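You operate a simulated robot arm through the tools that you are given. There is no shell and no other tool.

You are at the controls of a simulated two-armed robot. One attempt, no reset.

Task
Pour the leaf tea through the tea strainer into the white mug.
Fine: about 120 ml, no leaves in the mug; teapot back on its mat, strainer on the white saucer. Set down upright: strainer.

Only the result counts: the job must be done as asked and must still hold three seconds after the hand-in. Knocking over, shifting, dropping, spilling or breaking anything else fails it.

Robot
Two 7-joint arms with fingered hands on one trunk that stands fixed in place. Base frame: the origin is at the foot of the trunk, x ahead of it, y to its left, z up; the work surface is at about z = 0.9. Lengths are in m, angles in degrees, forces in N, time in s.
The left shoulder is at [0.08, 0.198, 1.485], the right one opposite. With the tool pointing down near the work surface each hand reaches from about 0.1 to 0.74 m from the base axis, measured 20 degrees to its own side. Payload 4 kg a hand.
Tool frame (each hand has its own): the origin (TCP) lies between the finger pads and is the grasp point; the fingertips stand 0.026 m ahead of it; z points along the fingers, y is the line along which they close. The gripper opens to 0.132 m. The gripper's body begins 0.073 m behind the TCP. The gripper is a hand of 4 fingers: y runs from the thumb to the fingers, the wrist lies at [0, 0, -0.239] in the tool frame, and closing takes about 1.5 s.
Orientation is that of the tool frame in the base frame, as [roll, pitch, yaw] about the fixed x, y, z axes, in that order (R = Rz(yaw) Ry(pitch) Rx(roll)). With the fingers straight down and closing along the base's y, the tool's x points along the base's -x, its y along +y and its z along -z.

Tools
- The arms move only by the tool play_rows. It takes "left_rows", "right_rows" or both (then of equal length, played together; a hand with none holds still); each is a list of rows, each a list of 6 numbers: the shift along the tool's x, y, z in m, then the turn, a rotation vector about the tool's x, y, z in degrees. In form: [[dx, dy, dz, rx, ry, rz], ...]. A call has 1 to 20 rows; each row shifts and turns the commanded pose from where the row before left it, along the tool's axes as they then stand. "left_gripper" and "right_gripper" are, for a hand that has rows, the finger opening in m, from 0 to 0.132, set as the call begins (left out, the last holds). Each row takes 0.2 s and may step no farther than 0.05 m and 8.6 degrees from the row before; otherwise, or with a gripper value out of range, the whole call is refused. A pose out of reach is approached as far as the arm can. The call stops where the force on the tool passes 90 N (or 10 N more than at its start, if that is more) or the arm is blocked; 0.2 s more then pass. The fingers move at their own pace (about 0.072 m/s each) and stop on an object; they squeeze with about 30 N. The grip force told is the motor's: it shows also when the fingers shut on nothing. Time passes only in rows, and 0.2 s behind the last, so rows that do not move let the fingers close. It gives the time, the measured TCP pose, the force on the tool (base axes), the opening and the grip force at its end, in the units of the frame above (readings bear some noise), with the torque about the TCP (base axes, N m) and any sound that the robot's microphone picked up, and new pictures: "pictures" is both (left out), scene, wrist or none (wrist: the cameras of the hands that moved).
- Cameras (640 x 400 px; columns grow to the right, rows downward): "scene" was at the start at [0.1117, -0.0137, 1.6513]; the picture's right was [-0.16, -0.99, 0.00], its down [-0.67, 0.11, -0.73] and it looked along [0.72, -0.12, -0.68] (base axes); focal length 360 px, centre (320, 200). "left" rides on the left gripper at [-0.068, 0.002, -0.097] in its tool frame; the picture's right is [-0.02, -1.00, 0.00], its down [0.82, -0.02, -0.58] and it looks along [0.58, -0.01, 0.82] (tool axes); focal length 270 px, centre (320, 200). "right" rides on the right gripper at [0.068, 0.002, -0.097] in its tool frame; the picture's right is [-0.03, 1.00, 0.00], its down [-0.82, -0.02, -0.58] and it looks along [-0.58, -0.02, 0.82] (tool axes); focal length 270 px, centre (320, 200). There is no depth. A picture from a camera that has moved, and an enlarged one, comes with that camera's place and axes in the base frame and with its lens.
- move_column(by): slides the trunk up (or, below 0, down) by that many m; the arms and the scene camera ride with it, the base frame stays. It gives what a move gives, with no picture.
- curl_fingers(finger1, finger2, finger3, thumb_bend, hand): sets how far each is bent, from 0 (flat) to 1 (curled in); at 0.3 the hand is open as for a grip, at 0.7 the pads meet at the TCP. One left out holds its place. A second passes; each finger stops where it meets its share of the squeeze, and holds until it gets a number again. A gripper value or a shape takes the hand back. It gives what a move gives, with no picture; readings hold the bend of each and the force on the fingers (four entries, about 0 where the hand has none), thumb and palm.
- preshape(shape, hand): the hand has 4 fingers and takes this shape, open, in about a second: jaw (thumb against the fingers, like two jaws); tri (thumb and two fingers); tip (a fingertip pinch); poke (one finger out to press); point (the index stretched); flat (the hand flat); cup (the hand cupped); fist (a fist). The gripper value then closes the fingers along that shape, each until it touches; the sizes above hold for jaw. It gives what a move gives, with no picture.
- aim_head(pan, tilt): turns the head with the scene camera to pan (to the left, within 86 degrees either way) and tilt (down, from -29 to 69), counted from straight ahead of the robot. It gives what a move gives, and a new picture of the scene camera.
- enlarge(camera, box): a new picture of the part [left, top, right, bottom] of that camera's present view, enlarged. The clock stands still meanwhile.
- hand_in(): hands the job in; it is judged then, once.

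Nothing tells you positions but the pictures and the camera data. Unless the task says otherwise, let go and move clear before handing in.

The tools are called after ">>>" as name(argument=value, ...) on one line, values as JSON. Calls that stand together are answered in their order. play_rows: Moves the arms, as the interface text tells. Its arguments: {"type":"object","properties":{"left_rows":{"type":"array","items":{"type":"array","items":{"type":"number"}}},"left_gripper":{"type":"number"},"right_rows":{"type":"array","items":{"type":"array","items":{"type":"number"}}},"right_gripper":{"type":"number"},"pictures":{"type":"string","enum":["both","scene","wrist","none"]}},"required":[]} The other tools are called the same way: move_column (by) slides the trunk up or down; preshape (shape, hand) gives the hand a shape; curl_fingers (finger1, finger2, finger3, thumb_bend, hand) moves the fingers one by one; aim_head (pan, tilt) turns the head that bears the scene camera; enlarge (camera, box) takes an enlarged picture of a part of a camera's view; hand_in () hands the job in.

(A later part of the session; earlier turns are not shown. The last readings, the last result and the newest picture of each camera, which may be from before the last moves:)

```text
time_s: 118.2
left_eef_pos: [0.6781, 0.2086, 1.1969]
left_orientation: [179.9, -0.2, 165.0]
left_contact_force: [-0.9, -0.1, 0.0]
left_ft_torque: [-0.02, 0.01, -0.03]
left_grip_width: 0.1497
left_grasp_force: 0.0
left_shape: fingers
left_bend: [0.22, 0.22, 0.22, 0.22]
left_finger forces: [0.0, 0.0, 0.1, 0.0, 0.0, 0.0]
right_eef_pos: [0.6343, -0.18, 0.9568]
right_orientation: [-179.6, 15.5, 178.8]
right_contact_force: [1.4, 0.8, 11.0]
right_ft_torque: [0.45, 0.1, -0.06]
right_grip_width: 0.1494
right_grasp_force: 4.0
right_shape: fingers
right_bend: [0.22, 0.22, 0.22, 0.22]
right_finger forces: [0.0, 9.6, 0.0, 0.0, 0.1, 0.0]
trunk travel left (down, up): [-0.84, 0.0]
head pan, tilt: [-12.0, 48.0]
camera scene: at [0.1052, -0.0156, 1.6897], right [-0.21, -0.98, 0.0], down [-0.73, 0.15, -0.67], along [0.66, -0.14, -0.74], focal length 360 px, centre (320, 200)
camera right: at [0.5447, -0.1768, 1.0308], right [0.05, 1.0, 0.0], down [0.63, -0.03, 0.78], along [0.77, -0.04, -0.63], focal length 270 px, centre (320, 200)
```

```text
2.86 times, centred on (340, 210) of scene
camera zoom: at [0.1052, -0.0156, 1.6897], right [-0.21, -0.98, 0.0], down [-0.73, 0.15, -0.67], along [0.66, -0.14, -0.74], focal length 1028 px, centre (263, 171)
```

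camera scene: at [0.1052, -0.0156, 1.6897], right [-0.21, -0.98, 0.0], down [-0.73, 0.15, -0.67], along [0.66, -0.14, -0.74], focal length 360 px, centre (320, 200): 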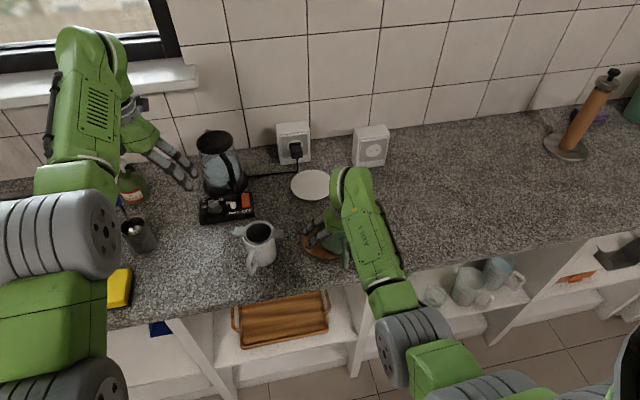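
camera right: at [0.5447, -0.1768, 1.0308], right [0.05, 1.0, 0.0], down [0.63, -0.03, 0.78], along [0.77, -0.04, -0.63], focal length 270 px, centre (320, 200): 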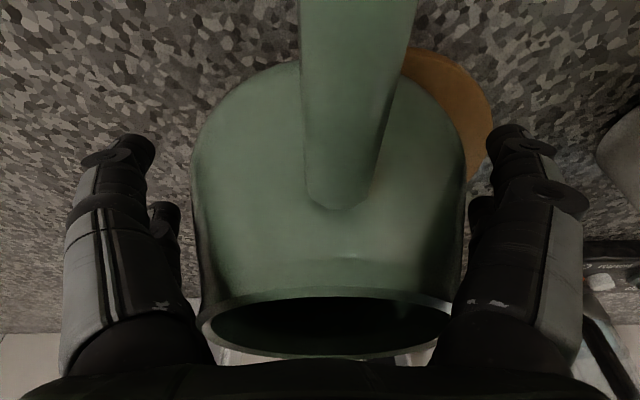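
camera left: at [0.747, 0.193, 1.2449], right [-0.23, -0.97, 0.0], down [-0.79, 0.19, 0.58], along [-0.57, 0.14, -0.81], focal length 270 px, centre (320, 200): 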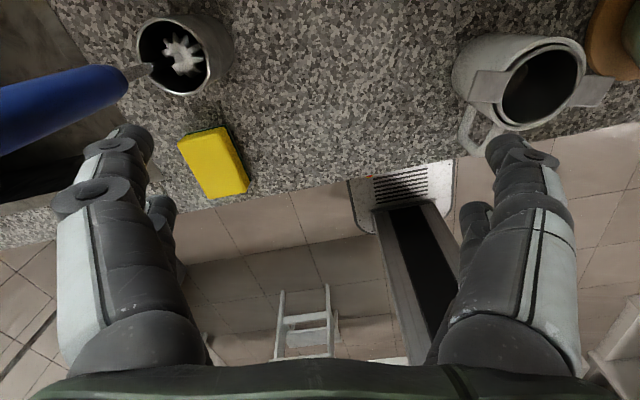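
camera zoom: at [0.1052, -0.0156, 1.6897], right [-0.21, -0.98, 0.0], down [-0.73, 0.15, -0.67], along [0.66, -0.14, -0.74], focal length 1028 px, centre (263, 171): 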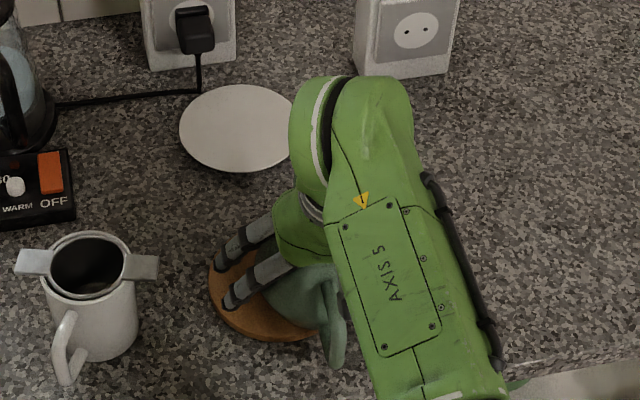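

A left fingertip touched the mat. I'll raise 6 mm and then close onto the belly.

>>> play_rows(right_rows=[[-0.0018, 0, -0.0065, 0, 0, 0], [0, 0, 0, 0, 0, 0]], pictures="none")

>>> play_rows(right_rows=[[0, 0, 0, 0, 0, 0], [0, 0, 0, 0, 0, 0], [0, 0, 0, 0, 0, 0], [0, 0, 0, 0, 0, 0]], right_gripper=0.125, pictures="wrist")

```text
time_s: 118.8
left_eef_pos: [0.6782, 0.2089, 1.1946]
left_orientation: [179.9, -0.2, 165.0]
left_contact_force: [-0.3, -0.3, 0.1]
left_ft_torque: [0.03, 0.0, 0.03]
left_grip_width: 0.1497
left_grasp_force: 0.1
left_shape: fingers
left_bend: [0.22, 0.22, 0.22, 0.22]
left_finger forces: [0.0, 0.0, 0.0, 0.1, 0.0, 0.0]
right_eef_pos: [0.6341, -0.1811, 0.959]
right_orientation: [-179.7, 15.0, 178.6]
right_contact_force: [0.1, 0.4, -0.9]
right_ft_torque: [-0.06, 0.03, 0.02]
right_grip_width: 0.1494
right_grasp_force: 0.2
right_shape: fingers
right_bend: [0.22, 0.22, 0.22, 0.22]
right_finger forces: [0.1, 1.1, 0.0, 0.1, 0.1, 0.0]
trunk travel left (down, up): [-0.84, 0.0]
head pan, tilt: [-12.0, 48.0]
```

```text
time_s: 119.8
left_eef_pos: [0.6798, 0.2078, 1.1945]
left_orientation: [180.0, -0.3, 165.0]
left_contact_force: [-0.3, 0.0, 0.0]
left_ft_torque: [-0.01, -0.01, -0.01]
left_grip_width: 0.1493
left_grasp_force: 0.1
left_shape: fingers
left_bend: [0.22, 0.22, 0.22, 0.22]
left_finger forces: [0.0, 0.1, 0.0, 0.0, 0.0, 0.1]
right_eef_pos: [0.6356, -0.1805, 0.9591]
right_orientation: [-179.7, 15.2, 178.8]
right_contact_force: [-0.9, 0.5, 0.2]
right_ft_torque: [-0.01, 0.02, 0.05]
right_grip_width: 0.1253
right_grasp_force: 0.1
right_shape: jaw
right_bend: [0.4, 0.4, 0.4, 0.28]
right_finger forces: [0.0, 0.2, 0.1, 0.0, 0.0, 0.1]
trunk travel left (down, up): [-0.84, 0.0]
head pan, tilt: [-12.0, 48.0]
camera right: at [0.5444, -0.1778, 1.035], right [0.05, 1.0, 0.0], down [0.64, -0.03, 0.77], along [0.77, -0.04, -0.64], focal length 270 px, centre (320, 200)
```

right: 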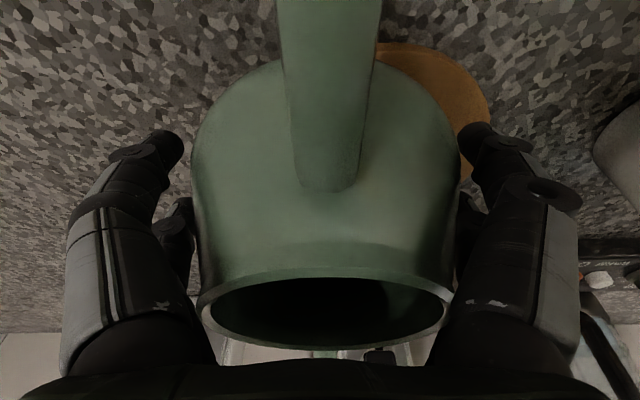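

Fingers are within a few millimetres of the belly on both sides. Closing now.

>>> play_rows(right_rows=[[0, 0, 0, 0, 0, 0], [0, 0, 0, 0, 0, 0], [0, 0, 0, 0, 0, 0], [0, 0, 0, 0, 0, 0], [0, 0, 0, 0, 0, 0]], right_gripper=0.0)

>>> enlarge(camera="scene", box=[280, 160, 400, 270])

```text
time_s: 121.0
left_eef_pos: [0.6797, 0.2079, 1.1947]
left_orientation: [179.9, -0.3, 165.1]
left_contact_force: [0.3, 0.4, 0.2]
left_ft_torque: [-0.03, -0.02, 0.01]
left_grip_width: 0.1493
left_grasp_force: 0.0
left_shape: fingers
left_bend: [0.22, 0.22, 0.22, 0.22]
left_finger forces: [0.0, 0.1, 0.0, 0.0, 0.0, 0.0]
right_eef_pos: [0.6345, -0.1819, 0.9595]
right_orientation: [-179.8, 15.2, 178.7]
right_contact_force: [0.2, 0.4, -0.7]
right_ft_torque: [-0.06, 0.03, 0.0]
right_grip_width: 0.0891
right_grasp_force: 30.2
right_shape: jaw
right_bend: [0.68, 0.7, 0.72, 0.49]
right_finger forces: [27.2, 32.7, 25.3, 0.1, 31.5, 0.1]
trunk travel left (down, up): [-0.84, 0.0]
head pan, tilt: [-12.0, 48.0]
camera scene: at [0.1083, -0.0169, 1.6893], right [-0.21, -0.98, 0.0], down [-0.73, 0.15, -0.67], along [0.65, -0.14, -0.74], focal length 360 px, centre (320, 200)
camera right: at [0.5449, -0.1779, 1.0342], right [0.05, 1.0, 0.0], down [0.64, -0.03, 0.77], along [0.77, -0.04, -0.64], focal length 270 px, centre (320, 200)
```

scene: 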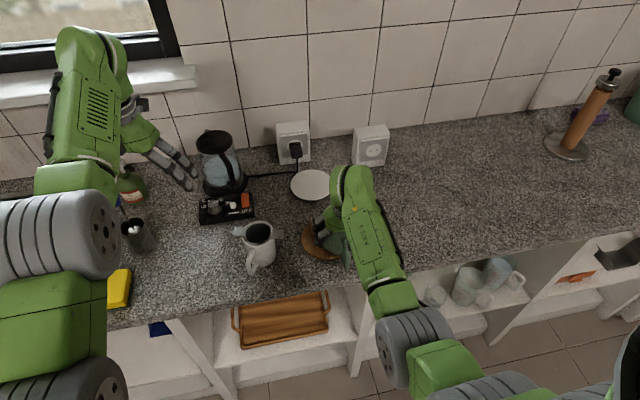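
right: 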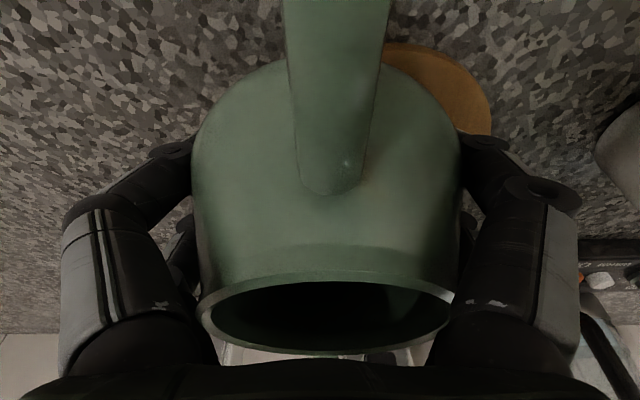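

```text
3.64 times, centred on (340, 215) of scene
camera zoom: at [0.1083, -0.0169, 1.6893], right [-0.21, -0.98, 0.0], down [-0.73, 0.15, -0.67], along [0.65, -0.14, -0.74], focal length 1309 px, centre (247, 146)
```

zoom: 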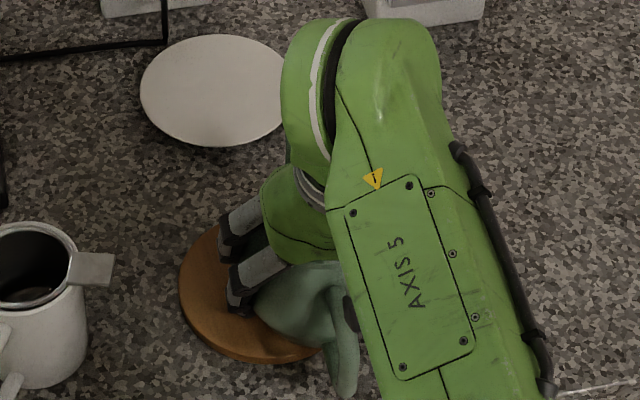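

All four fingers hold the belly at 25–33 N and curl under it — a solid cage grip. Test lift next.

>>> play_rows(right_rows=[[-0.0013, 0, -0.0048, 0, 0, 0], [-0.0013, 0, -0.0048, 0, 0, 0], [-0.0013, 0, -0.0048, 0, 0, 0], [0, 0, 0, 0, 0, 0], [0, 0, 0, 0, 0, 0]])

>>> enlarge(camera="right", box=[140, 0, 500, 400])

```text
time_s: 122.2
left_eef_pos: [0.6808, 0.207, 1.1942]
left_orientation: [179.8, -0.3, 165.0]
left_contact_force: [0.0, 0.9, 0.0]
left_ft_torque: [-0.02, 0.0, -0.01]
left_grip_width: 0.1496
left_grasp_force: 0.1
left_shape: fingers
left_bend: [0.22, 0.22, 0.22, 0.22]
left_finger forces: [0.0, 0.1, 0.1, 0.0, 0.0, 0.0]
right_eef_pos: [0.6348, -0.1805, 0.9742]
right_orientation: [-179.8, 15.3, 178.7]
right_contact_force: [0.0, 0.8, -6.3]
right_ft_torque: [-0.02, -0.01, 0.03]
right_grip_width: 0.089
right_grasp_force: 29.8
right_shape: jaw
right_bend: [0.68, 0.7, 0.72, 0.49]
right_finger forces: [27.5, 32.7, 25.3, 0.0, 31.4, 0.0]
trunk travel left (down, up): [-0.84, 0.0]
head pan, tilt: [-12.0, 48.0]
camera scene: at [0.1082, -0.0169, 1.6893], right [-0.21, -0.98, 0.0], down [-0.73, 0.15, -0.67], along [0.65, -0.14, -0.74], focal length 360 px, centre (320, 200)
camera right: at [0.5447, -0.1777, 1.0498], right [0.05, 1.0, 0.0], down [0.64, -0.03, 0.77], along [0.77, -0.04, -0.64], focal length 270 px, centre (320, 200)
```

scene: 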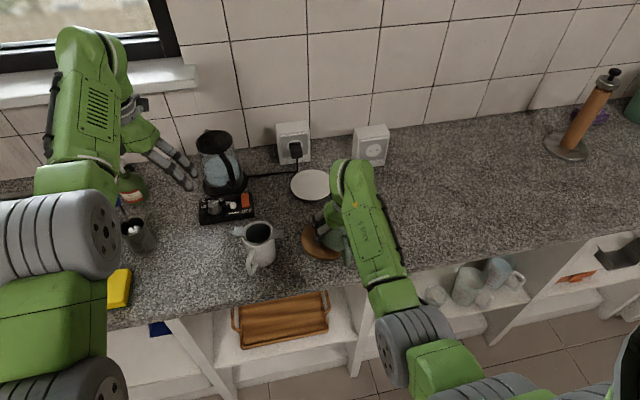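
right: 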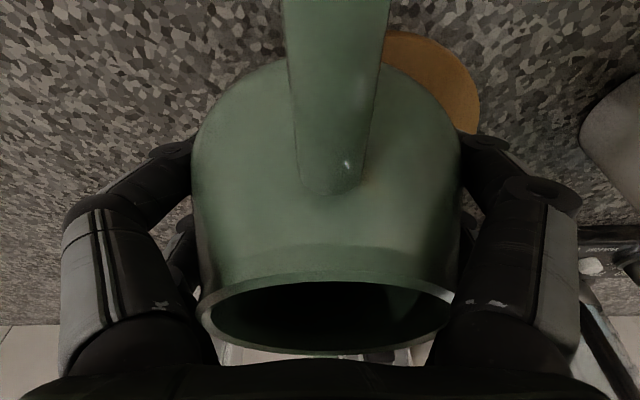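

```text
1.00 times, centred on (320, 200) of right (not enlarged: the box is as wide or as high as the picture)
camera zoom: at [0.5447, -0.1777, 1.0498], right [0.05, 1.0, 0.0], down [0.64, -0.03, 0.77], along [0.77, -0.04, -0.64], focal length 270 px, centre (320, 200)
```

zoom: 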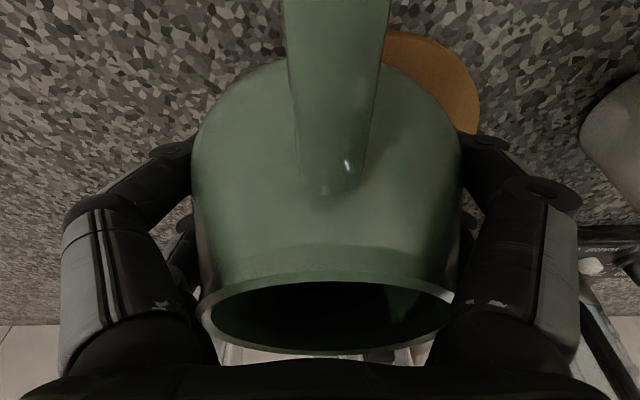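

The pot is held rigidly and level (Fz ≈ -6.3 N, no torque). I'll lift it to a safe height and take several weight readings as a baseline for measuring the poured amount.

>>> play_rows(right_rows=[[-0.002, 0, -0.0075, 0, 0, 0], [-0.004, 0, -0.015, 0, 0, 0], [-0.005, 0, -0.0185, 0, 0, 0], [-0.005, 0, -0.0185, 0, 0, 0], [-0.005, 0, -0.0185, 0, 0, 0], [-0.005, 0, -0.0185, 0, 0, 0], [-0.004, 0, -0.015, 0, 0, 0], [-0.002, 0, -0.0075, 0, 0, 0], [0, 0, 0, 0, 0, 0], [0, 0, 0, 0, 0, 0], [0, 0, 0, 0, 0, 0]])

>>> play_rows(right_rows=[[0, 0, 0, 0, 0, 0]], pictures="none")

>>> play_rows(right_rows=[[0, 0, 0, 0, 0, 0]], pictures="none")

>>> play_rows(right_rows=[[0, 0, 0, 0, 0, 0]], pictures="none")

>>> play_rows(right_rows=[[0, 0, 0, 0, 0, 0]], pictures="none")

>>> play_rows(right_rows=[[0, 0, 0, 0, 0, 0]], pictures="none")

>>> enlarge(camera="scene", box=[220, 120, 440, 300])

```text
time_s: 124.7
left_eef_pos: [0.6805, 0.2084, 1.1941]
left_orientation: [179.9, -0.4, 165.0]
left_contact_force: [-0.1, 0.6, -0.2]
left_ft_torque: [-0.01, -0.01, 0.0]
left_grip_width: 0.1496
left_grasp_force: 0.1
left_shape: fingers
left_bend: [0.22, 0.22, 0.22, 0.22]
left_finger forces: [0.0, 0.0, 0.0, 0.0, 0.0, 0.0]
right_eef_pos: [0.6344, -0.1785, 1.0993]
right_orientation: [-179.7, 15.2, 178.7]
right_contact_force: [0.4, 0.3, -4.8]
right_ft_torque: [-0.01, -0.02, -0.04]
right_grip_width: 0.0892
right_grasp_force: 29.8
right_shape: jaw
right_bend: [0.68, 0.7, 0.72, 0.49]
right_finger forces: [27.6, 32.8, 25.4, 0.0, 31.6, 0.0]
trunk travel left (down, up): [-0.84, 0.0]
head pan, tilt: [-12.0, 48.0]
camera scene: at [0.1082, -0.0169, 1.6893], right [-0.21, -0.98, 0.0], down [-0.73, 0.15, -0.67], along [0.65, -0.14, -0.74], focal length 360 px, centre (320, 200)
camera right: at [0.5446, -0.1761, 1.1746], right [0.05, 1.0, 0.0], down [0.64, -0.03, 0.77], along [0.77, -0.04, -0.64], focal length 270 px, centre (320, 200)
```

scene: 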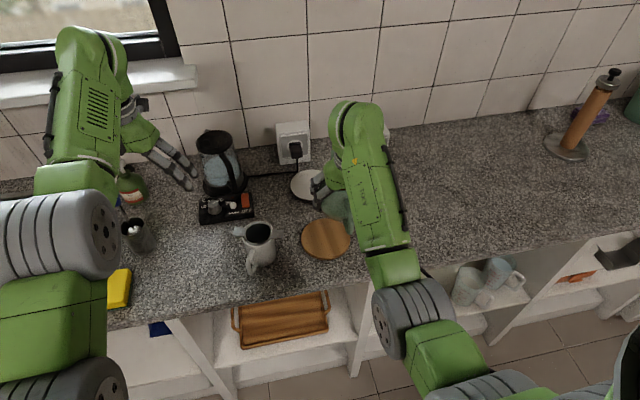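
right: 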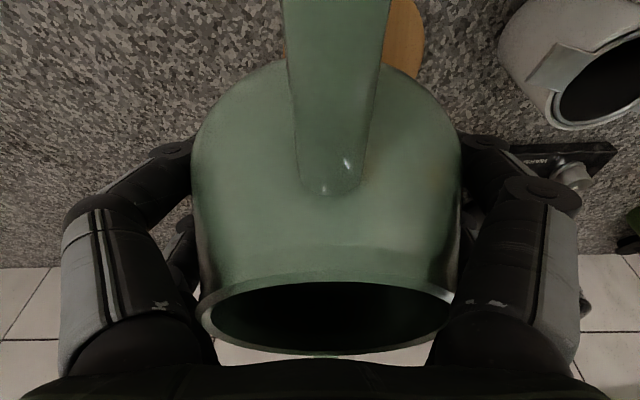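

```text
time_s: 125.0
left_eef_pos: [0.6803, 0.2076, 1.1943]
left_orientation: [179.9, -0.3, 165.0]
left_contact_force: [-0.2, 0.3, -0.2]
left_ft_torque: [0.0, 0.01, 0.02]
left_grip_width: 0.1492
left_grasp_force: 0.1
left_shape: fingers
left_bend: [0.22, 0.22, 0.22, 0.22]
left_finger forces: [0.0, 0.1, 0.1, 0.1, 0.0, 0.0]
right_eef_pos: [0.6346, -0.1794, 1.0997]
right_orientation: [-179.7, 15.2, 178.7]
right_contact_force: [0.3, -0.3, -5.1]
right_ft_torque: [0.02, -0.04, -0.04]
right_grip_width: 0.0889
right_grasp_force: 29.7
right_shape: jaw
right_bend: [0.68, 0.7, 0.72, 0.49]
right_finger forces: [27.7, 32.7, 25.4, 0.0, 31.5, 0.0]
trunk travel left (down, up): [-0.84, 0.0]
head pan, tilt: [-12.0, 48.0]
```

```text
time_s: 125.5
left_eef_pos: [0.6793, 0.2075, 1.1953]
left_orientation: [179.9, -0.3, 165.0]
left_contact_force: [-0.8, -1.0, -0.5]
left_ft_torque: [0.01, 0.01, -0.02]
left_grip_width: 0.1496
left_grasp_force: 0.1
left_shape: fingers
left_bend: [0.22, 0.22, 0.22, 0.22]
left_finger forces: [0.0, 0.0, 0.0, 0.0, 0.1, 0.0]
right_eef_pos: [0.6334, -0.1788, 1.1004]
right_orientation: [-179.7, 15.2, 178.8]
right_contact_force: [-0.1, -0.3, -5.2]
right_ft_torque: [-0.02, -0.01, -0.01]
right_grip_width: 0.0892
right_grasp_force: 29.9
right_shape: jaw
right_bend: [0.68, 0.7, 0.72, 0.49]
right_finger forces: [27.7, 32.7, 25.4, 0.0, 31.5, 0.0]
trunk travel left (down, up): [-0.84, 0.0]
head pan, tilt: [-12.0, 48.0]
```

```text
time_s: 125.8
left_eef_pos: [0.6798, 0.2082, 1.1948]
left_orientation: [179.9, -0.3, 165.0]
left_contact_force: [-0.2, -0.4, 0.1]
left_ft_torque: [-0.01, 0.03, -0.02]
left_grip_width: 0.1494
left_grasp_force: 0.0
left_shape: fingers
left_bend: [0.22, 0.22, 0.22, 0.22]
left_finger forces: [0.1, 0.0, 0.0, 0.0, 0.0, 0.0]
right_eef_pos: [0.6342, -0.1795, 1.0993]
right_orientation: [-179.7, 15.1, 178.6]
right_contact_force: [-0.8, 0.5, -4.7]
right_ft_torque: [0.01, -0.03, 0.04]
right_grip_width: 0.0889
right_grasp_force: 29.9
right_shape: jaw
right_bend: [0.68, 0.7, 0.72, 0.49]
right_finger forces: [27.7, 32.9, 25.4, 0.0, 31.5, 0.0]
trunk travel left (down, up): [-0.84, 0.0]
head pan, tilt: [-12.0, 48.0]
```

```text
time_s: 126.2
left_eef_pos: [0.6803, 0.2071, 1.1948]
left_orientation: [179.9, -0.3, 165.0]
left_contact_force: [0.3, -0.1, 0.8]
left_ft_torque: [0.02, -0.01, -0.02]
left_grip_width: 0.1498
left_grasp_force: 0.0
left_shape: fingers
left_bend: [0.22, 0.22, 0.22, 0.22]
left_finger forces: [0.0, 0.0, 0.1, 0.1, 0.0, 0.1]
right_eef_pos: [0.6351, -0.179, 1.0999]
right_orientation: [-179.7, 15.3, 178.8]
right_contact_force: [-0.6, 0.1, -5.7]
right_ft_torque: [0.04, -0.04, 0.01]
right_grip_width: 0.0892
right_grasp_force: 29.6
right_shape: jaw
right_bend: [0.68, 0.7, 0.72, 0.49]
right_finger forces: [27.7, 32.8, 25.5, 0.0, 31.5, 0.0]
trunk travel left (down, up): [-0.84, 0.0]
head pan, tilt: [-12.0, 48.0]
```

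```text
time_s: 126.7
left_eef_pos: [0.6811, 0.2075, 1.1943]
left_orientation: [179.8, -0.3, 165.0]
left_contact_force: [0.4, 0.4, -1.1]
left_ft_torque: [0.0, -0.02, 0.03]
left_grip_width: 0.1493
left_grasp_force: 0.1
left_shape: fingers
left_bend: [0.22, 0.22, 0.22, 0.22]
left_finger forces: [0.1, 0.1, 0.0, 0.0, 0.0, 0.0]
right_eef_pos: [0.6341, -0.1792, 1.1009]
right_orientation: [-179.6, 15.3, 178.7]
right_contact_force: [0.2, -0.8, -4.9]
right_ft_torque: [-0.02, 0.0, 0.0]
right_grip_width: 0.0886
right_grasp_force: 30.0
right_shape: jaw
right_bend: [0.68, 0.7, 0.72, 0.49]
right_finger forces: [27.6, 32.8, 25.4, 0.1, 31.5, 0.0]
trunk travel left (down, up): [-0.84, 0.0]
head pan, tilt: [-12.0, 48.0]
```

```text
2.22 times, centred on (330, 210) of scene
camera zoom: at [0.1082, -0.0169, 1.6893], right [-0.21, -0.98, 0.0], down [-0.73, 0.15, -0.67], along [0.65, -0.14, -0.74], focal length 800 px, centre (298, 178)
```

zoom: 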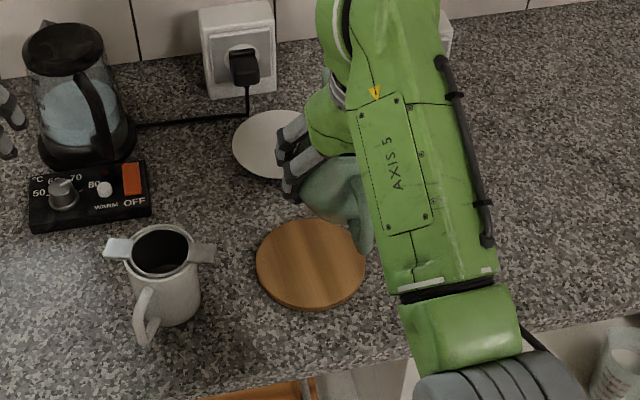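

The baseline weight is about 5.07 N, so 120 ml should show as a drop of about 1.18 N. The mat is clean and centred at about (0.655, -0.148). I'll carry the pot level toward the mug and move the left hand further out of the way.

>>> play_rows(right_rows=[[0.004, 0.009, -0.0011, 0, 0, 0], [0.008, 0.017, -0.0021, 0, 0, 0], [0.0103, 0.0222, -0.0028, 0, 0, 0], [0.0103, 0.0222, -0.0028, 0, 0, 0], [0.0103, 0.0222, -0.0028, 0, 0, 0], [0.0103, 0.0222, -0.0028, 0, 0, 0], [0.0103, 0.0222, -0.0028, 0, 0, 0], [0.0103, 0.0222, -0.0028, 0, 0, 0], [0.0103, 0.0222, -0.0028, 0, 0, 0], [0.007, 0.015, -0.0019, 0, 0, 0], [0.003, 0.006, -0.0008, 0, 0, 0], [0, 0, 0, 0, 0, 0]], left_rows=[[0, 0.01, -0.01, 0, 0, 0], [0, 0.01, -0.01, 0, 0, 0], [0, 0.01, -0.01, 0, 0, 0], [0, 0.01, -0.01, 0, 0, 0], [0, 0.01, -0.01, 0, 0, 0], [0, 0.01, 0, 0, 0, 0], [0, 0, 0, 0, 0, 0], [0, 0, 0, 0, 0, 0], [0, 0, 0, 0, 0, 0], [0, 0, 0, 0, 0, 0], [0, 0, 0, 0, 0, 0], [0, 0, 0, 0, 0, 0]])

>>> enlarge(camera="scene", box=[160, 140, 380, 320])

```text
time_s: 129.2
left_eef_pos: [0.6944, 0.2658, 1.2451]
left_orientation: [179.9, -0.3, 165.0]
left_contact_force: [0.4, -0.7, -0.6]
left_ft_torque: [-0.02, -0.01, 0.0]
left_grip_width: 0.1495
left_grasp_force: 0.1
left_shape: fingers
left_bend: [0.22, 0.22, 0.22, 0.22]
left_finger forces: [0.0, 0.0, 0.0, 0.0, 0.1, 0.1]
right_eef_pos: [0.5425, 0.0243, 1.0981]
right_orientation: [-179.7, 15.2, 178.8]
right_contact_force: [0.0, 0.6, -5.4]
right_ft_torque: [-0.05, -0.02, 0.01]
right_grip_width: 0.089
right_grasp_force: 29.9
right_shape: jaw
right_bend: [0.68, 0.7, 0.72, 0.49]
right_finger forces: [28.1, 33.1, 25.5, 0.1, 31.7, 0.0]
trunk travel left (down, up): [-0.84, 0.0]
head pan, tilt: [-12.0, 48.0]
camera scene: at [0.1081, -0.0167, 1.6893], right [-0.21, -0.98, 0.0], down [-0.73, 0.15, -0.67], along [0.65, -0.14, -0.74], focal length 360 px, centre (320, 200)
camera right: at [0.452, 0.027, 1.1728], right [0.05, 1.0, 0.0], down [0.64, -0.03, 0.77], along [0.77, -0.04, -0.64], focal length 270 px, centre (320, 200)
camera left: at [0.7631, 0.251, 1.3402], right [-0.23, -0.97, 0.0], down [-0.79, 0.19, 0.58], along [-0.57, 0.14, -0.81], focal length 270 px, centre (320, 200)
```

scene: 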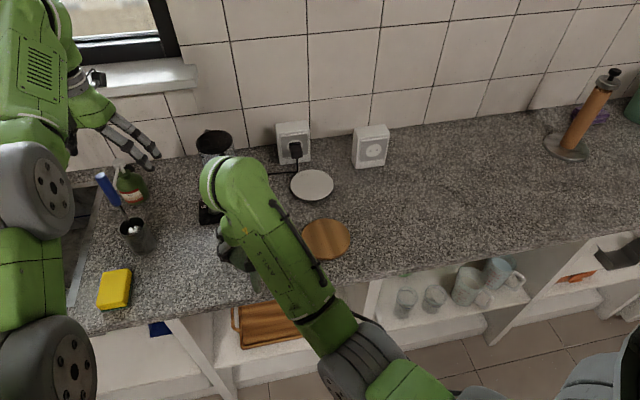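
right: 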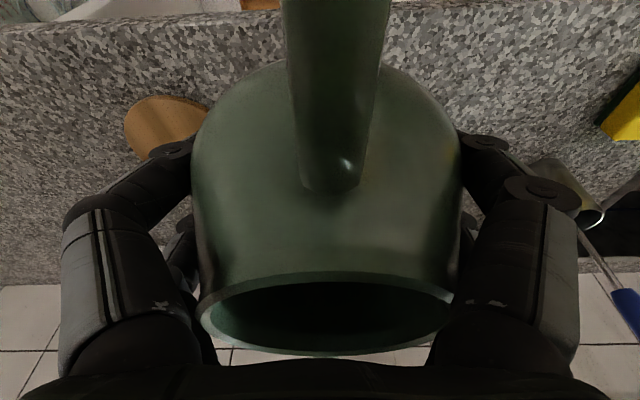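
left: 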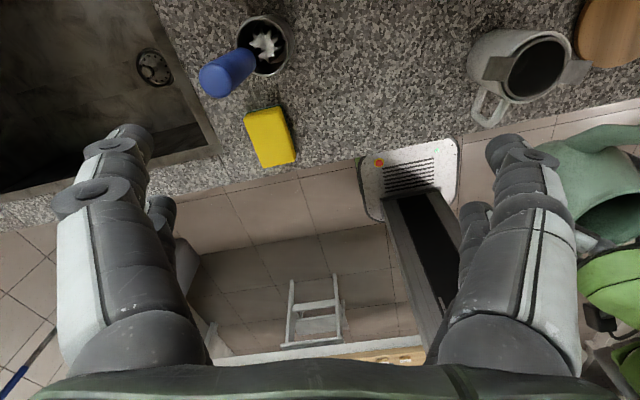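

```text
2.22 times, centred on (270, 230) of scene
camera zoom: at [0.1081, -0.0167, 1.6893], right [-0.21, -0.98, 0.0], down [-0.73, 0.15, -0.67], along [0.65, -0.14, -0.74], focal length 800 px, centre (431, 133)
```

zoom: 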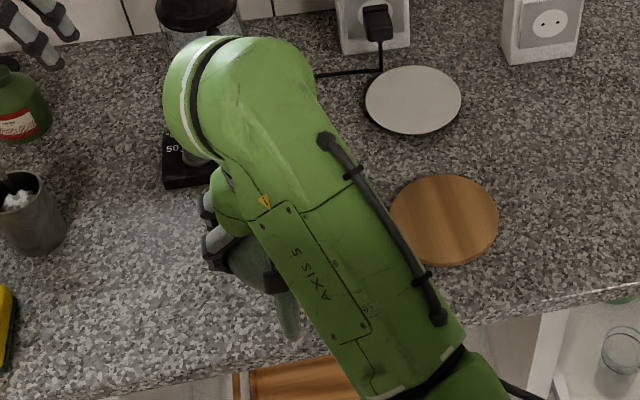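

The right arm blocks the head camera's view of the mug. I'll turn the left hand so its wrist camera looks at the mug and spout from the left side, keeping clear of everything.

>>> play_rows(left_rows=[[0, 0, 0, 0, 0, -8.08], [0, 0, 0, 0, 0, -8.08], [0, 0, 0, 0, 0, -8.08], [0, 0, 0, 0, 0, -8.08], [0, 0, 0, 0, 0, -8.08], [0, 0, 0, 0, 0, -8.08], [0, 0, 0, 0, 0, -8.08], [0, 0, 0, 0, 0, -8.08], [0, 0, 0, 0, 0, -8.08], [0, 0, 0, 0, 0, -8.08], [0, 0, 0, 0, 0, -8.08], [0, 0, 0, 0, 0, -8.08], [0, 0, 0, 0, 0, -8.08], [0, 0, 0, 0, 0, 0]], pictures="wrist")

```text
time_s: 132.2
left_eef_pos: [0.6952, 0.2654, 1.2448]
left_orientation: [179.7, 0.0, -89.8]
left_contact_force: [0.1, 0.1, 0.7]
left_ft_torque: [-0.02, -0.03, -0.02]
left_grip_width: 0.1495
left_grasp_force: 0.0
left_shape: fingers
left_bend: [0.22, 0.22, 0.22, 0.22]
left_finger forces: [0.1, 0.0, 0.0, 0.0, 0.0, 0.0]
right_eef_pos: [0.5421, 0.0238, 1.0978]
right_orientation: [-179.7, 15.1, 178.7]
right_contact_force: [-0.3, -0.6, -4.4]
right_ft_torque: [-0.02, -0.02, -0.03]
right_grip_width: 0.089
right_grasp_force: 29.3
right_shape: jaw
right_bend: [0.68, 0.7, 0.72, 0.49]
right_finger forces: [28.0, 33.2, 25.5, 0.0, 31.8, 0.0]
trunk travel left (down, up): [-0.84, 0.0]
head pan, tilt: [-12.0, 48.0]
camera left: at [0.6948, 0.3347, 1.3396], right [1.0, 0.03, -0.01], down [0.03, -0.82, 0.58], along [0.01, -0.58, -0.82], focal length 270 px, centre (320, 200)
```

left: 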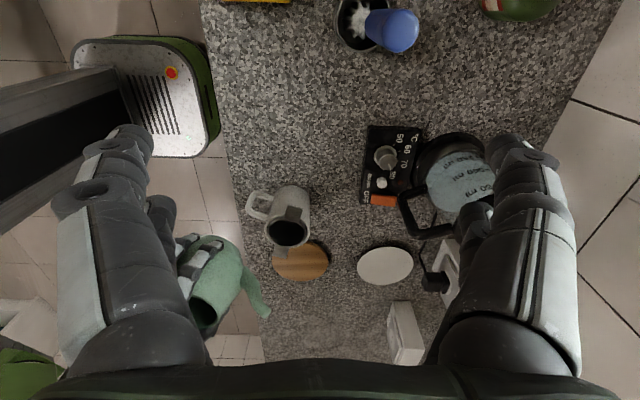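

I have a clear view of strainer and spout from the left camera. Zooming to locate both precisely.

>>> enlarge(camera="left", box=[170, 170, 350, 340])

```text
2.35 times, centred on (260, 255) of left
camera zoom: at [0.6948, 0.3347, 1.3396], right [1.0, 0.03, -0.01], down [0.03, -0.82, 0.58], along [0.01, -0.58, -0.82], focal length 636 px, centre (461, 71)
```

zoom: 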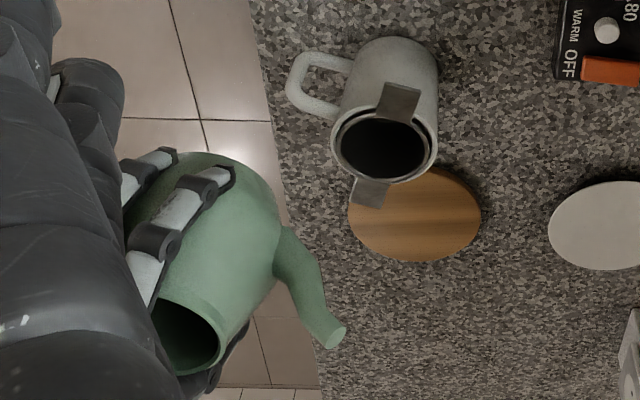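

I'll bring the pot lower and slightly back, then tilt to 20° — still short of flowing — with the spout tip near the strainer to check alignment.

>>> play_rows(right_rows=[[0.005, 0.001, 0.01, 0, 0, 0], [0.0075, 0.001, 0.0146, 0, 0, 0], [0.005, 0.001, 0.01, 0, 0, 0], [0, 0, 0, 0, 2, 0], [0, 0, 0, 0, 3, 0], [0, 0, 0, 0, 3, 0], [0, 0, 0, 0, 3, 0], [0, 0, 0, 0, 3, 0], [0, 0, 0, 0, 3, 0], [0, 0, 0, 0, 3, 0], [0, 0, 0, 0, 0, 0], [0, 0, 0, 0, 0, 0]], pictures="wrist")

>>> enlarge(camera="left", box=[170, 170, 350, 340])

```text
time_s: 134.8
left_eef_pos: [0.6955, 0.2652, 1.2448]
left_orientation: [179.7, 0.2, -89.9]
left_contact_force: [-0.1, 0.5, -0.4]
left_ft_torque: [0.02, 0.0, 0.0]
left_grip_width: 0.1496
left_grasp_force: 0.0
left_shape: fingers
left_bend: [0.22, 0.22, 0.22, 0.22]
left_finger forces: [0.1, 0.0, 0.0, 0.0, 0.1, 0.0]
right_eef_pos: [0.5352, 0.029, 1.059]
right_orientation: [-179.7, -4.8, 178.6]
right_contact_force: [-0.3, 0.1, -4.9]
right_ft_torque: [-0.02, -0.01, 0.01]
right_grip_width: 0.0889
right_grasp_force: 30.8
right_shape: jaw
right_bend: [0.68, 0.7, 0.72, 0.49]
right_finger forces: [28.0, 33.5, 25.6, 0.1, 31.6, 0.1]
trunk travel left (down, up): [-0.84, 0.0]
head pan, tilt: [-12.0, 48.0]
camera right: at [0.4751, 0.0304, 1.1613], right [0.05, 1.0, -0.01], down [0.86, -0.04, 0.51], along [0.51, -0.03, -0.86], focal length 270 px, centre (320, 200)
```

right: 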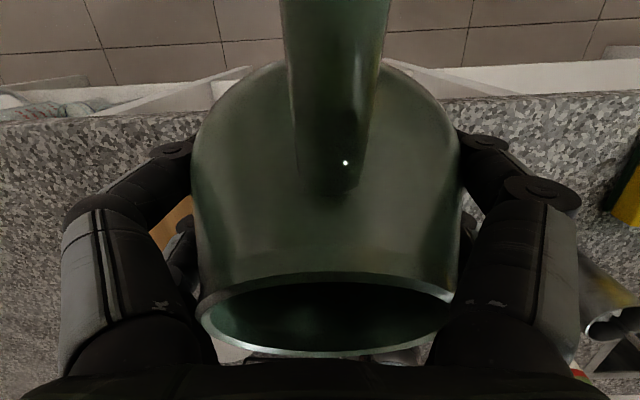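

```text
2.35 times, centred on (260, 255) of left
camera zoom: at [0.6947, 0.3346, 1.3398], right [1.0, 0.03, 0.0], down [0.02, -0.82, 0.58], along [0.01, -0.58, -0.82], focal length 636 px, centre (461, 71)
```

zoom: 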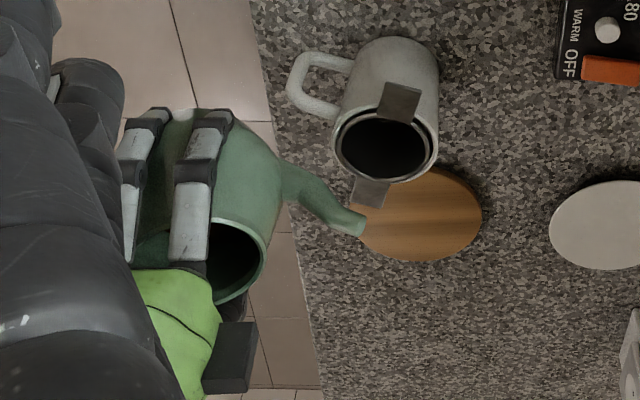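

No flow yet at 20°, and the arm handles this pose. I'll lower 2.5 cm to reduce parallax and recheck tip versus strainer.

>>> play_rows(right_rows=[[-0.0007, 0, 0.0083, 0, 0, 0], [-0.0007, 0, 0.0083, 0, 0, 0], [-0.0007, 0, 0.0083, 0, 0, 0], [0, 0, 0, 0, 0, 0]], pictures="none")

>>> enlarge(camera="left", box=[190, 160, 320, 280])

```text
time_s: 135.8
left_eef_pos: [0.6958, 0.2651, 1.2454]
left_orientation: [179.7, 0.0, -89.8]
left_contact_force: [0.3, 0.7, -0.3]
left_ft_torque: [0.01, 0.01, -0.02]
left_grip_width: 0.1498
left_grasp_force: 0.0
left_shape: fingers
left_bend: [0.22, 0.22, 0.22, 0.22]
left_finger forces: [0.0, 0.1, 0.1, 0.1, 0.0, 0.1]
right_eef_pos: [0.5348, 0.0283, 1.0357]
right_orientation: [-179.7, -4.8, 178.6]
right_contact_force: [-0.4, 0.5, -5.6]
right_ft_torque: [0.0, -0.05, 0.02]
right_grip_width: 0.0892
right_grasp_force: 29.8
right_shape: jaw
right_bend: [0.68, 0.7, 0.72, 0.49]
right_finger forces: [28.0, 33.6, 25.6, 0.0, 31.8, 0.0]
trunk travel left (down, up): [-0.84, 0.0]
head pan, tilt: [-12.0, 48.0]
```

```text
3.33 times, centred on (255, 220) of left
camera zoom: at [0.695, 0.3346, 1.3396], right [1.0, 0.03, 0.0], down [0.02, -0.82, 0.58], along [0.01, -0.58, -0.82], focal length 901 px, centre (537, 133)
```

zoom: 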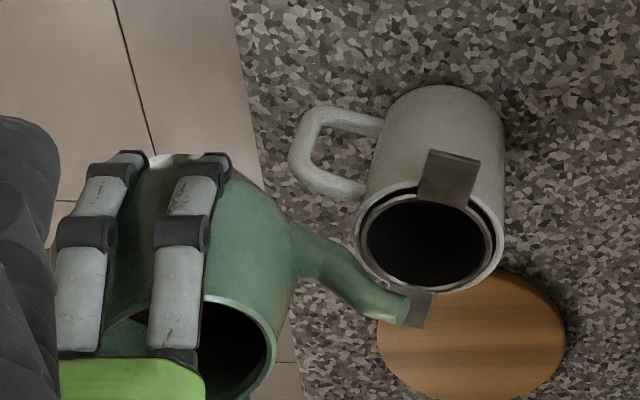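

The spout tip is about 7 mm short of the strainer's centre, which suits a forward-arcing stream. I'll nudge 3 mm left and tilt slowly to 26°, watching for flow.

>>> play_rows(right_rows=[[0, 0.003, 0, 0, 0, 0], [0, 0, -0.002, 0, 2, 0], [0, 0, -0.002, 0, 2, 0], [0, 0, -0.002, 0, 2, 0], [0, 0, 0, 0, 0, 0], [0, 0, 0, 0, 0, 0]], pictures="none")

>>> enlarge(camera="left", box=[190, 160, 320, 280])

```text
time_s: 137.2
left_eef_pos: [0.6958, 0.2657, 1.2444]
left_orientation: [179.6, 0.2, -89.9]
left_contact_force: [-0.6, -0.2, 0.2]
left_ft_torque: [-0.01, 0.02, -0.04]
left_grip_width: 0.1494
left_grasp_force: 0.1
left_shape: fingers
left_bend: [0.22, 0.22, 0.22, 0.22]
left_finger forces: [0.0, 0.0, 0.0, 0.0, 0.0, 0.0]
right_eef_pos: [0.5333, 0.0318, 1.0411]
right_orientation: [-179.7, -10.8, 178.6]
right_contact_force: [0.2, 0.4, -5.9]
right_ft_torque: [0.0, -0.01, 0.0]
right_grip_width: 0.0891
right_grasp_force: 29.8
right_shape: jaw
right_bend: [0.68, 0.7, 0.72, 0.49]
right_finger forces: [28.2, 33.6, 25.7, 0.1, 31.7, 0.0]
trunk travel left (down, up): [-0.84, 0.0]
head pan, tilt: [-12.0, 48.0]
```

```text
3.33 times, centred on (255, 220) of left
camera zoom: at [0.6949, 0.3346, 1.3397], right [1.0, 0.03, 0.0], down [0.02, -0.82, 0.58], along [0.01, -0.58, -0.82], focal length 901 px, centre (537, 133)
```

zoom: 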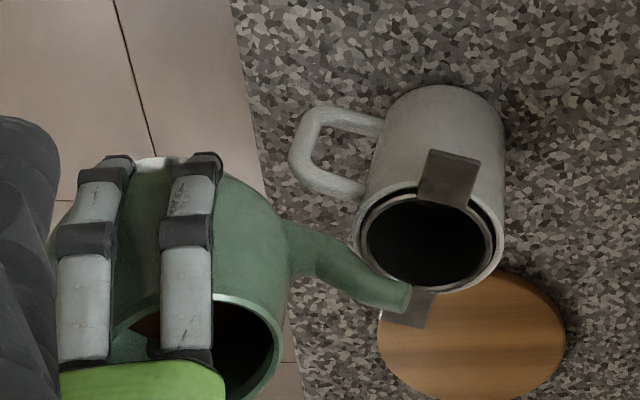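

No flow at 26°. Continuing to 30° in small steps.

>>> play_rows(right_rows=[[0, 0, -0.0015, 0, 1, 0], [0, 0, -0.0015, 0, 1, 0], [0, 0, 0, 0, 0, 0], [0, 0, 0, 0, 0, 0]], pictures="none")

>>> enlarge(camera="left", box=[220, 180, 320, 270])

>>> play_rows(right_rows=[[0, 0, -0.0015, 0, 1, 0], [0, 0, -0.0015, 0, 1, 0], [0, 0, 0, 0, 0, 0], [0, 0, 0, 0, 0, 0]], pictures="none")

>>> enlarge(camera="left", box=[220, 180, 320, 270])

```text
time_s: 138.2
left_eef_pos: [0.695, 0.2657, 1.2436]
left_orientation: [179.7, 0.1, -89.9]
left_contact_force: [0.2, 0.0, -0.5]
left_ft_torque: [0.03, 0.0, -0.02]
left_grip_width: 0.1495
left_grasp_force: 0.1
left_shape: fingers
left_bend: [0.22, 0.22, 0.22, 0.22]
left_finger forces: [0.0, 0.0, 0.0, 0.0, 0.1, 0.0]
right_eef_pos: [0.5356, 0.0313, 1.0428]
right_orientation: [-179.7, -12.8, 178.5]
right_contact_force: [-0.3, -0.5, -5.2]
right_ft_torque: [-0.02, -0.03, 0.03]
right_grip_width: 0.0889
right_grasp_force: 29.7
right_shape: jaw
right_bend: [0.68, 0.7, 0.72, 0.49]
right_finger forces: [27.9, 33.6, 25.6, 0.1, 31.8, 0.0]
trunk travel left (down, up): [-0.84, 0.0]
head pan, tilt: [-12.0, 48.0]
```

```text
4.44 times, centred on (270, 225) of left
camera zoom: at [0.6948, 0.3346, 1.3397], right [1.0, 0.03, 0.0], down [0.02, -0.82, 0.58], along [0.01, -0.58, -0.82], focal length 1201 px, centre (542, 89)
```

zoom: 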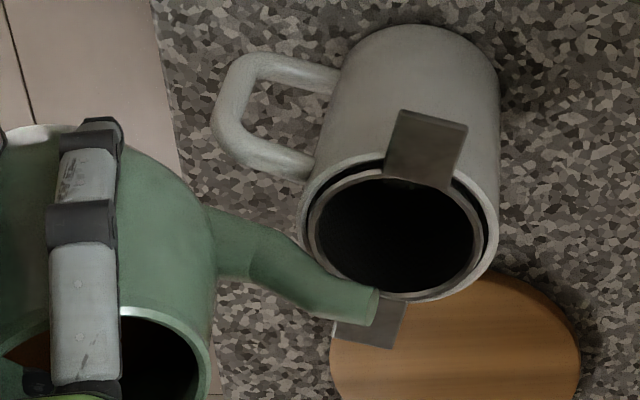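

```text
time_s: 139.2
left_eef_pos: [0.6954, 0.2655, 1.2446]
left_orientation: [179.8, 0.1, -89.9]
left_contact_force: [-0.4, 0.0, 0.1]
left_ft_torque: [-0.02, -0.03, -0.01]
left_grip_width: 0.1495
left_grasp_force: 0.0
left_shape: fingers
left_bend: [0.22, 0.22, 0.22, 0.22]
left_finger forces: [0.1, 0.1, 0.1, 0.1, 0.0, 0.0]
right_eef_pos: [0.5345, 0.03, 1.0473]
right_orientation: [-179.7, -14.8, 178.5]
right_contact_force: [-0.1, 0.7, -4.9]
right_ft_torque: [0.0, -0.06, -0.01]
right_grip_width: 0.0889
right_grasp_force: 30.1
right_shape: jaw
right_bend: [0.68, 0.7, 0.72, 0.49]
right_finger forces: [27.9, 33.7, 25.6, 0.1, 31.7, 0.0]
trunk travel left (down, up): [-0.84, 0.0]
head pan, tilt: [-12.0, 48.0]
```

```text
4.44 times, centred on (270, 225) of left
camera zoom: at [0.6949, 0.3347, 1.3397], right [1.0, 0.03, 0.0], down [0.02, -0.82, 0.58], along [0.01, -0.58, -0.82], focal length 1201 px, centre (542, 89)
```

zoom: 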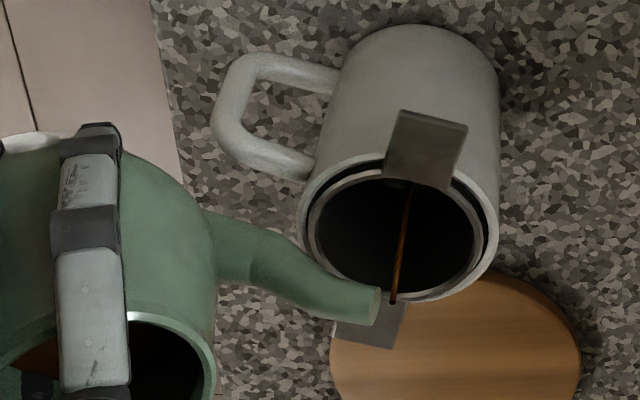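

Flow has started at 30°, and the thin stream falls inside the strainer. I'll hold for a second and check the weight and stream.

>>> play_rows(right_rows=[[0, 0, 0, 0, 0, 0], [0, 0, 0, 0, 0, 0], [0, 0, 0, 0, 0, 0], [0, 0, 0, 0, 0, 0], [0, 0, 0, 0, 0, 0]], pictures="none")

>>> enlarge(camera="left", box=[220, 180, 320, 270])

```text
time_s: 140.4
left_eef_pos: [0.6953, 0.2666, 1.2444]
left_orientation: [179.7, 0.1, -89.9]
left_contact_force: [-0.4, 1.1, 0.6]
left_ft_torque: [0.02, 0.02, 0.04]
left_grip_width: 0.1495
left_grasp_force: 0.1
left_shape: fingers
left_bend: [0.22, 0.22, 0.22, 0.22]
left_finger forces: [0.1, 0.1, 0.1, 0.1, 0.0, 0.1]
right_eef_pos: [0.536, 0.0307, 1.0461]
right_orientation: [-179.7, -14.7, 178.5]
right_contact_force: [0.4, -0.8, -5.2]
right_ft_torque: [-0.01, -0.01, 0.0]
right_grip_width: 0.0892
right_grasp_force: 29.7
right_shape: jaw
right_bend: [0.68, 0.7, 0.72, 0.49]
right_finger forces: [27.9, 33.7, 25.7, 0.0, 31.7, 0.0]
trunk travel left (down, up): [-0.84, 0.0]
head pan, tilt: [-12.0, 48.0]
```

```text
4.44 times, centred on (270, 225) of left
camera zoom: at [0.695, 0.3347, 1.3396], right [1.0, 0.03, 0.0], down [0.02, -0.82, 0.58], along [0.01, -0.58, -0.82], focal length 1201 px, centre (542, 89)
```

zoom: 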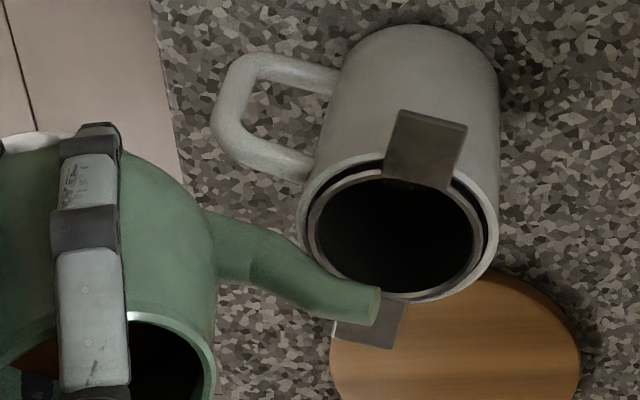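

The flow stopped by itself at 30°, so the pour is quasi-static. I expect about 15–17 ml per extra degree. I'll go on in 1° steps with pauses, to 33°.

>>> play_rows(right_rows=[[0, 0, -0.0005, 0, 1, 0], [0, 0, 0, 0, 0, 0], [0, 0, 0, 0, 0, 0], [0, 0, 0, 0, 0, 0], [0, 0, 0, 0, 0, 0]], pictures="none")

>>> enlarge(camera="left", box=[220, 180, 320, 270])

>>> play_rows(right_rows=[[0, 0, 0, 0, 0, 0], [0, 0, 0, 0, 0, 0], [0, 0, -0.0005, 0, 1, 0], [0, 0, 0, 0, 0, 0], [0, 0, 0, 0, 0, 0]], pictures="none")

>>> enlarge(camera="left", box=[220, 180, 320, 270])

>>> play_rows(right_rows=[[0, 0, 0, 0, 0, 0], [0, 0, 0, 0, 0, 0], [0, 0, 0, 0, 0, 0], [0, 0, 0, 0, 0, 0], [0, 0, 0, 0, 0, 0]], pictures="none")

>>> enlarge(camera="left", box=[220, 180, 320, 270])

```text
time_s: 141.7
left_eef_pos: [0.6961, 0.2656, 1.2439]
left_orientation: [179.7, 0.2, -90.0]
left_contact_force: [0.2, -0.6, 0.0]
left_ft_torque: [-0.05, 0.01, 0.0]
left_grip_width: 0.1493
left_grasp_force: 0.0
left_shape: fingers
left_bend: [0.22, 0.22, 0.22, 0.22]
left_finger forces: [0.0, 0.0, 0.0, 0.0, 0.1, 0.1]
right_eef_pos: [0.536, 0.0311, 1.0461]
right_orientation: [-179.6, -15.9, 178.6]
right_contact_force: [0.5, -0.4, -4.6]
right_ft_torque: [0.01, 0.0, -0.02]
right_grip_width: 0.0891
right_grasp_force: 30.1
right_shape: jaw
right_bend: [0.68, 0.7, 0.72, 0.49]
right_finger forces: [27.9, 33.7, 25.7, 0.0, 31.8, 0.0]
trunk travel left (down, up): [-0.84, 0.0]
head pan, tilt: [-12.0, 48.0]
```

```text
4.44 times, centred on (270, 225) of left
camera zoom: at [0.695, 0.3347, 1.3396], right [1.0, 0.03, -0.01], down [0.02, -0.82, 0.58], along [0.01, -0.58, -0.82], focal length 1201 px, centre (542, 89)
```

zoom: 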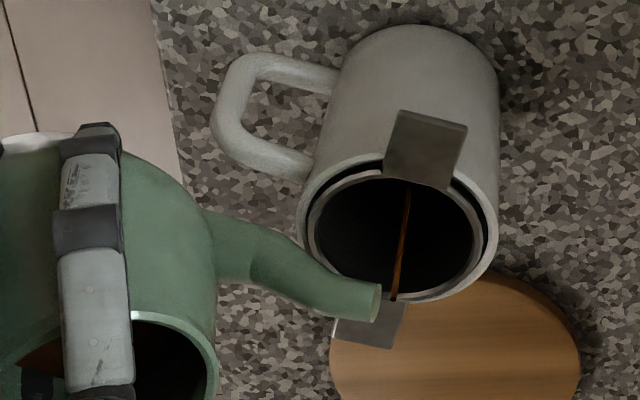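

```text
time_s: 142.8
left_eef_pos: [0.6948, 0.2655, 1.2442]
left_orientation: [179.7, 0.3, -89.9]
left_contact_force: [-0.1, 0.4, 0.0]
left_ft_torque: [0.01, -0.01, -0.01]
left_grip_width: 0.1495
left_grasp_force: 0.1
left_shape: fingers
left_bend: [0.22, 0.22, 0.22, 0.22]
left_finger forces: [0.0, 0.0, 0.0, 0.0, 0.1, 0.0]
right_eef_pos: [0.5364, 0.0319, 1.0475]
right_orientation: [-179.8, -16.8, 178.5]
right_contact_force: [-0.5, -0.2, -4.5]
right_ft_torque: [0.0, 0.0, 0.05]
right_grip_width: 0.089
right_grasp_force: 29.5
right_shape: jaw
right_bend: [0.68, 0.7, 0.72, 0.49]
right_finger forces: [27.8, 33.7, 25.7, 0.0, 31.6, 0.1]
trunk travel left (down, up): [-0.84, 0.0]
head pan, tilt: [-12.0, 48.0]
```

```text
4.44 times, centred on (270, 225) of left
camera zoom: at [0.6948, 0.3346, 1.3397], right [1.0, 0.03, 0.0], down [0.02, -0.82, 0.58], along [0.01, -0.58, -0.82], focal length 1201 px, centre (542, 89)
```

zoom: 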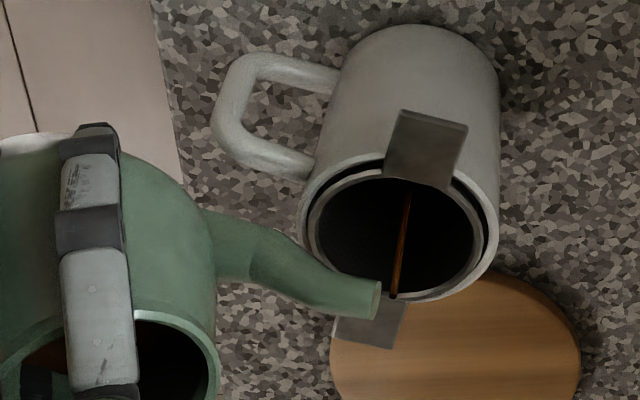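

```text
time_s: 144.1
left_eef_pos: [0.6961, 0.2656, 1.2439]
left_orientation: [179.7, 0.1, -89.9]
left_contact_force: [-0.8, -0.1, -1.0]
left_ft_torque: [-0.03, 0.0, 0.0]
left_grip_width: 0.1495
left_grasp_force: 0.0
left_shape: fingers
left_bend: [0.22, 0.22, 0.22, 0.22]
left_finger forces: [0.0, 0.1, 0.0, 0.0, 0.1, 0.0]
right_eef_pos: [0.5356, 0.0307, 1.0473]
right_orientation: [-179.7, -16.8, 178.5]
right_contact_force: [-0.9, 0.7, -4.9]
right_ft_torque: [-0.01, -0.03, -0.01]
right_grip_width: 0.0892
right_grasp_force: 30.3
right_shape: jaw
right_bend: [0.68, 0.7, 0.72, 0.49]
right_finger forces: [27.9, 33.7, 25.8, 0.0, 31.7, 0.1]
trunk travel left (down, up): [-0.84, 0.0]
head pan, tilt: [-12.0, 48.0]
```

```text
4.44 times, centred on (270, 225) of left
camera zoom: at [0.6949, 0.3347, 1.3396], right [1.0, 0.03, 0.0], down [0.02, -0.82, 0.58], along [0.01, -0.58, -0.82], focal length 1201 px, centre (542, 89)
```

zoom: 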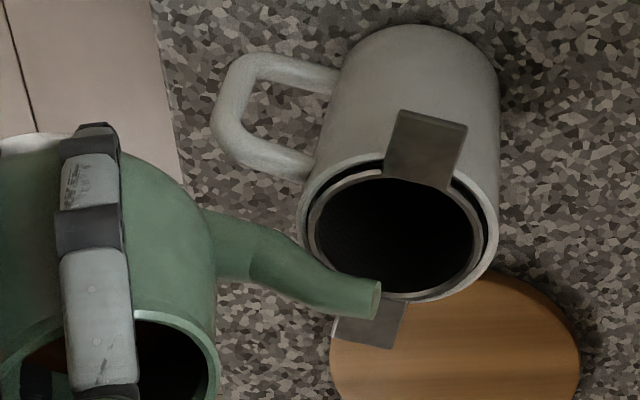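

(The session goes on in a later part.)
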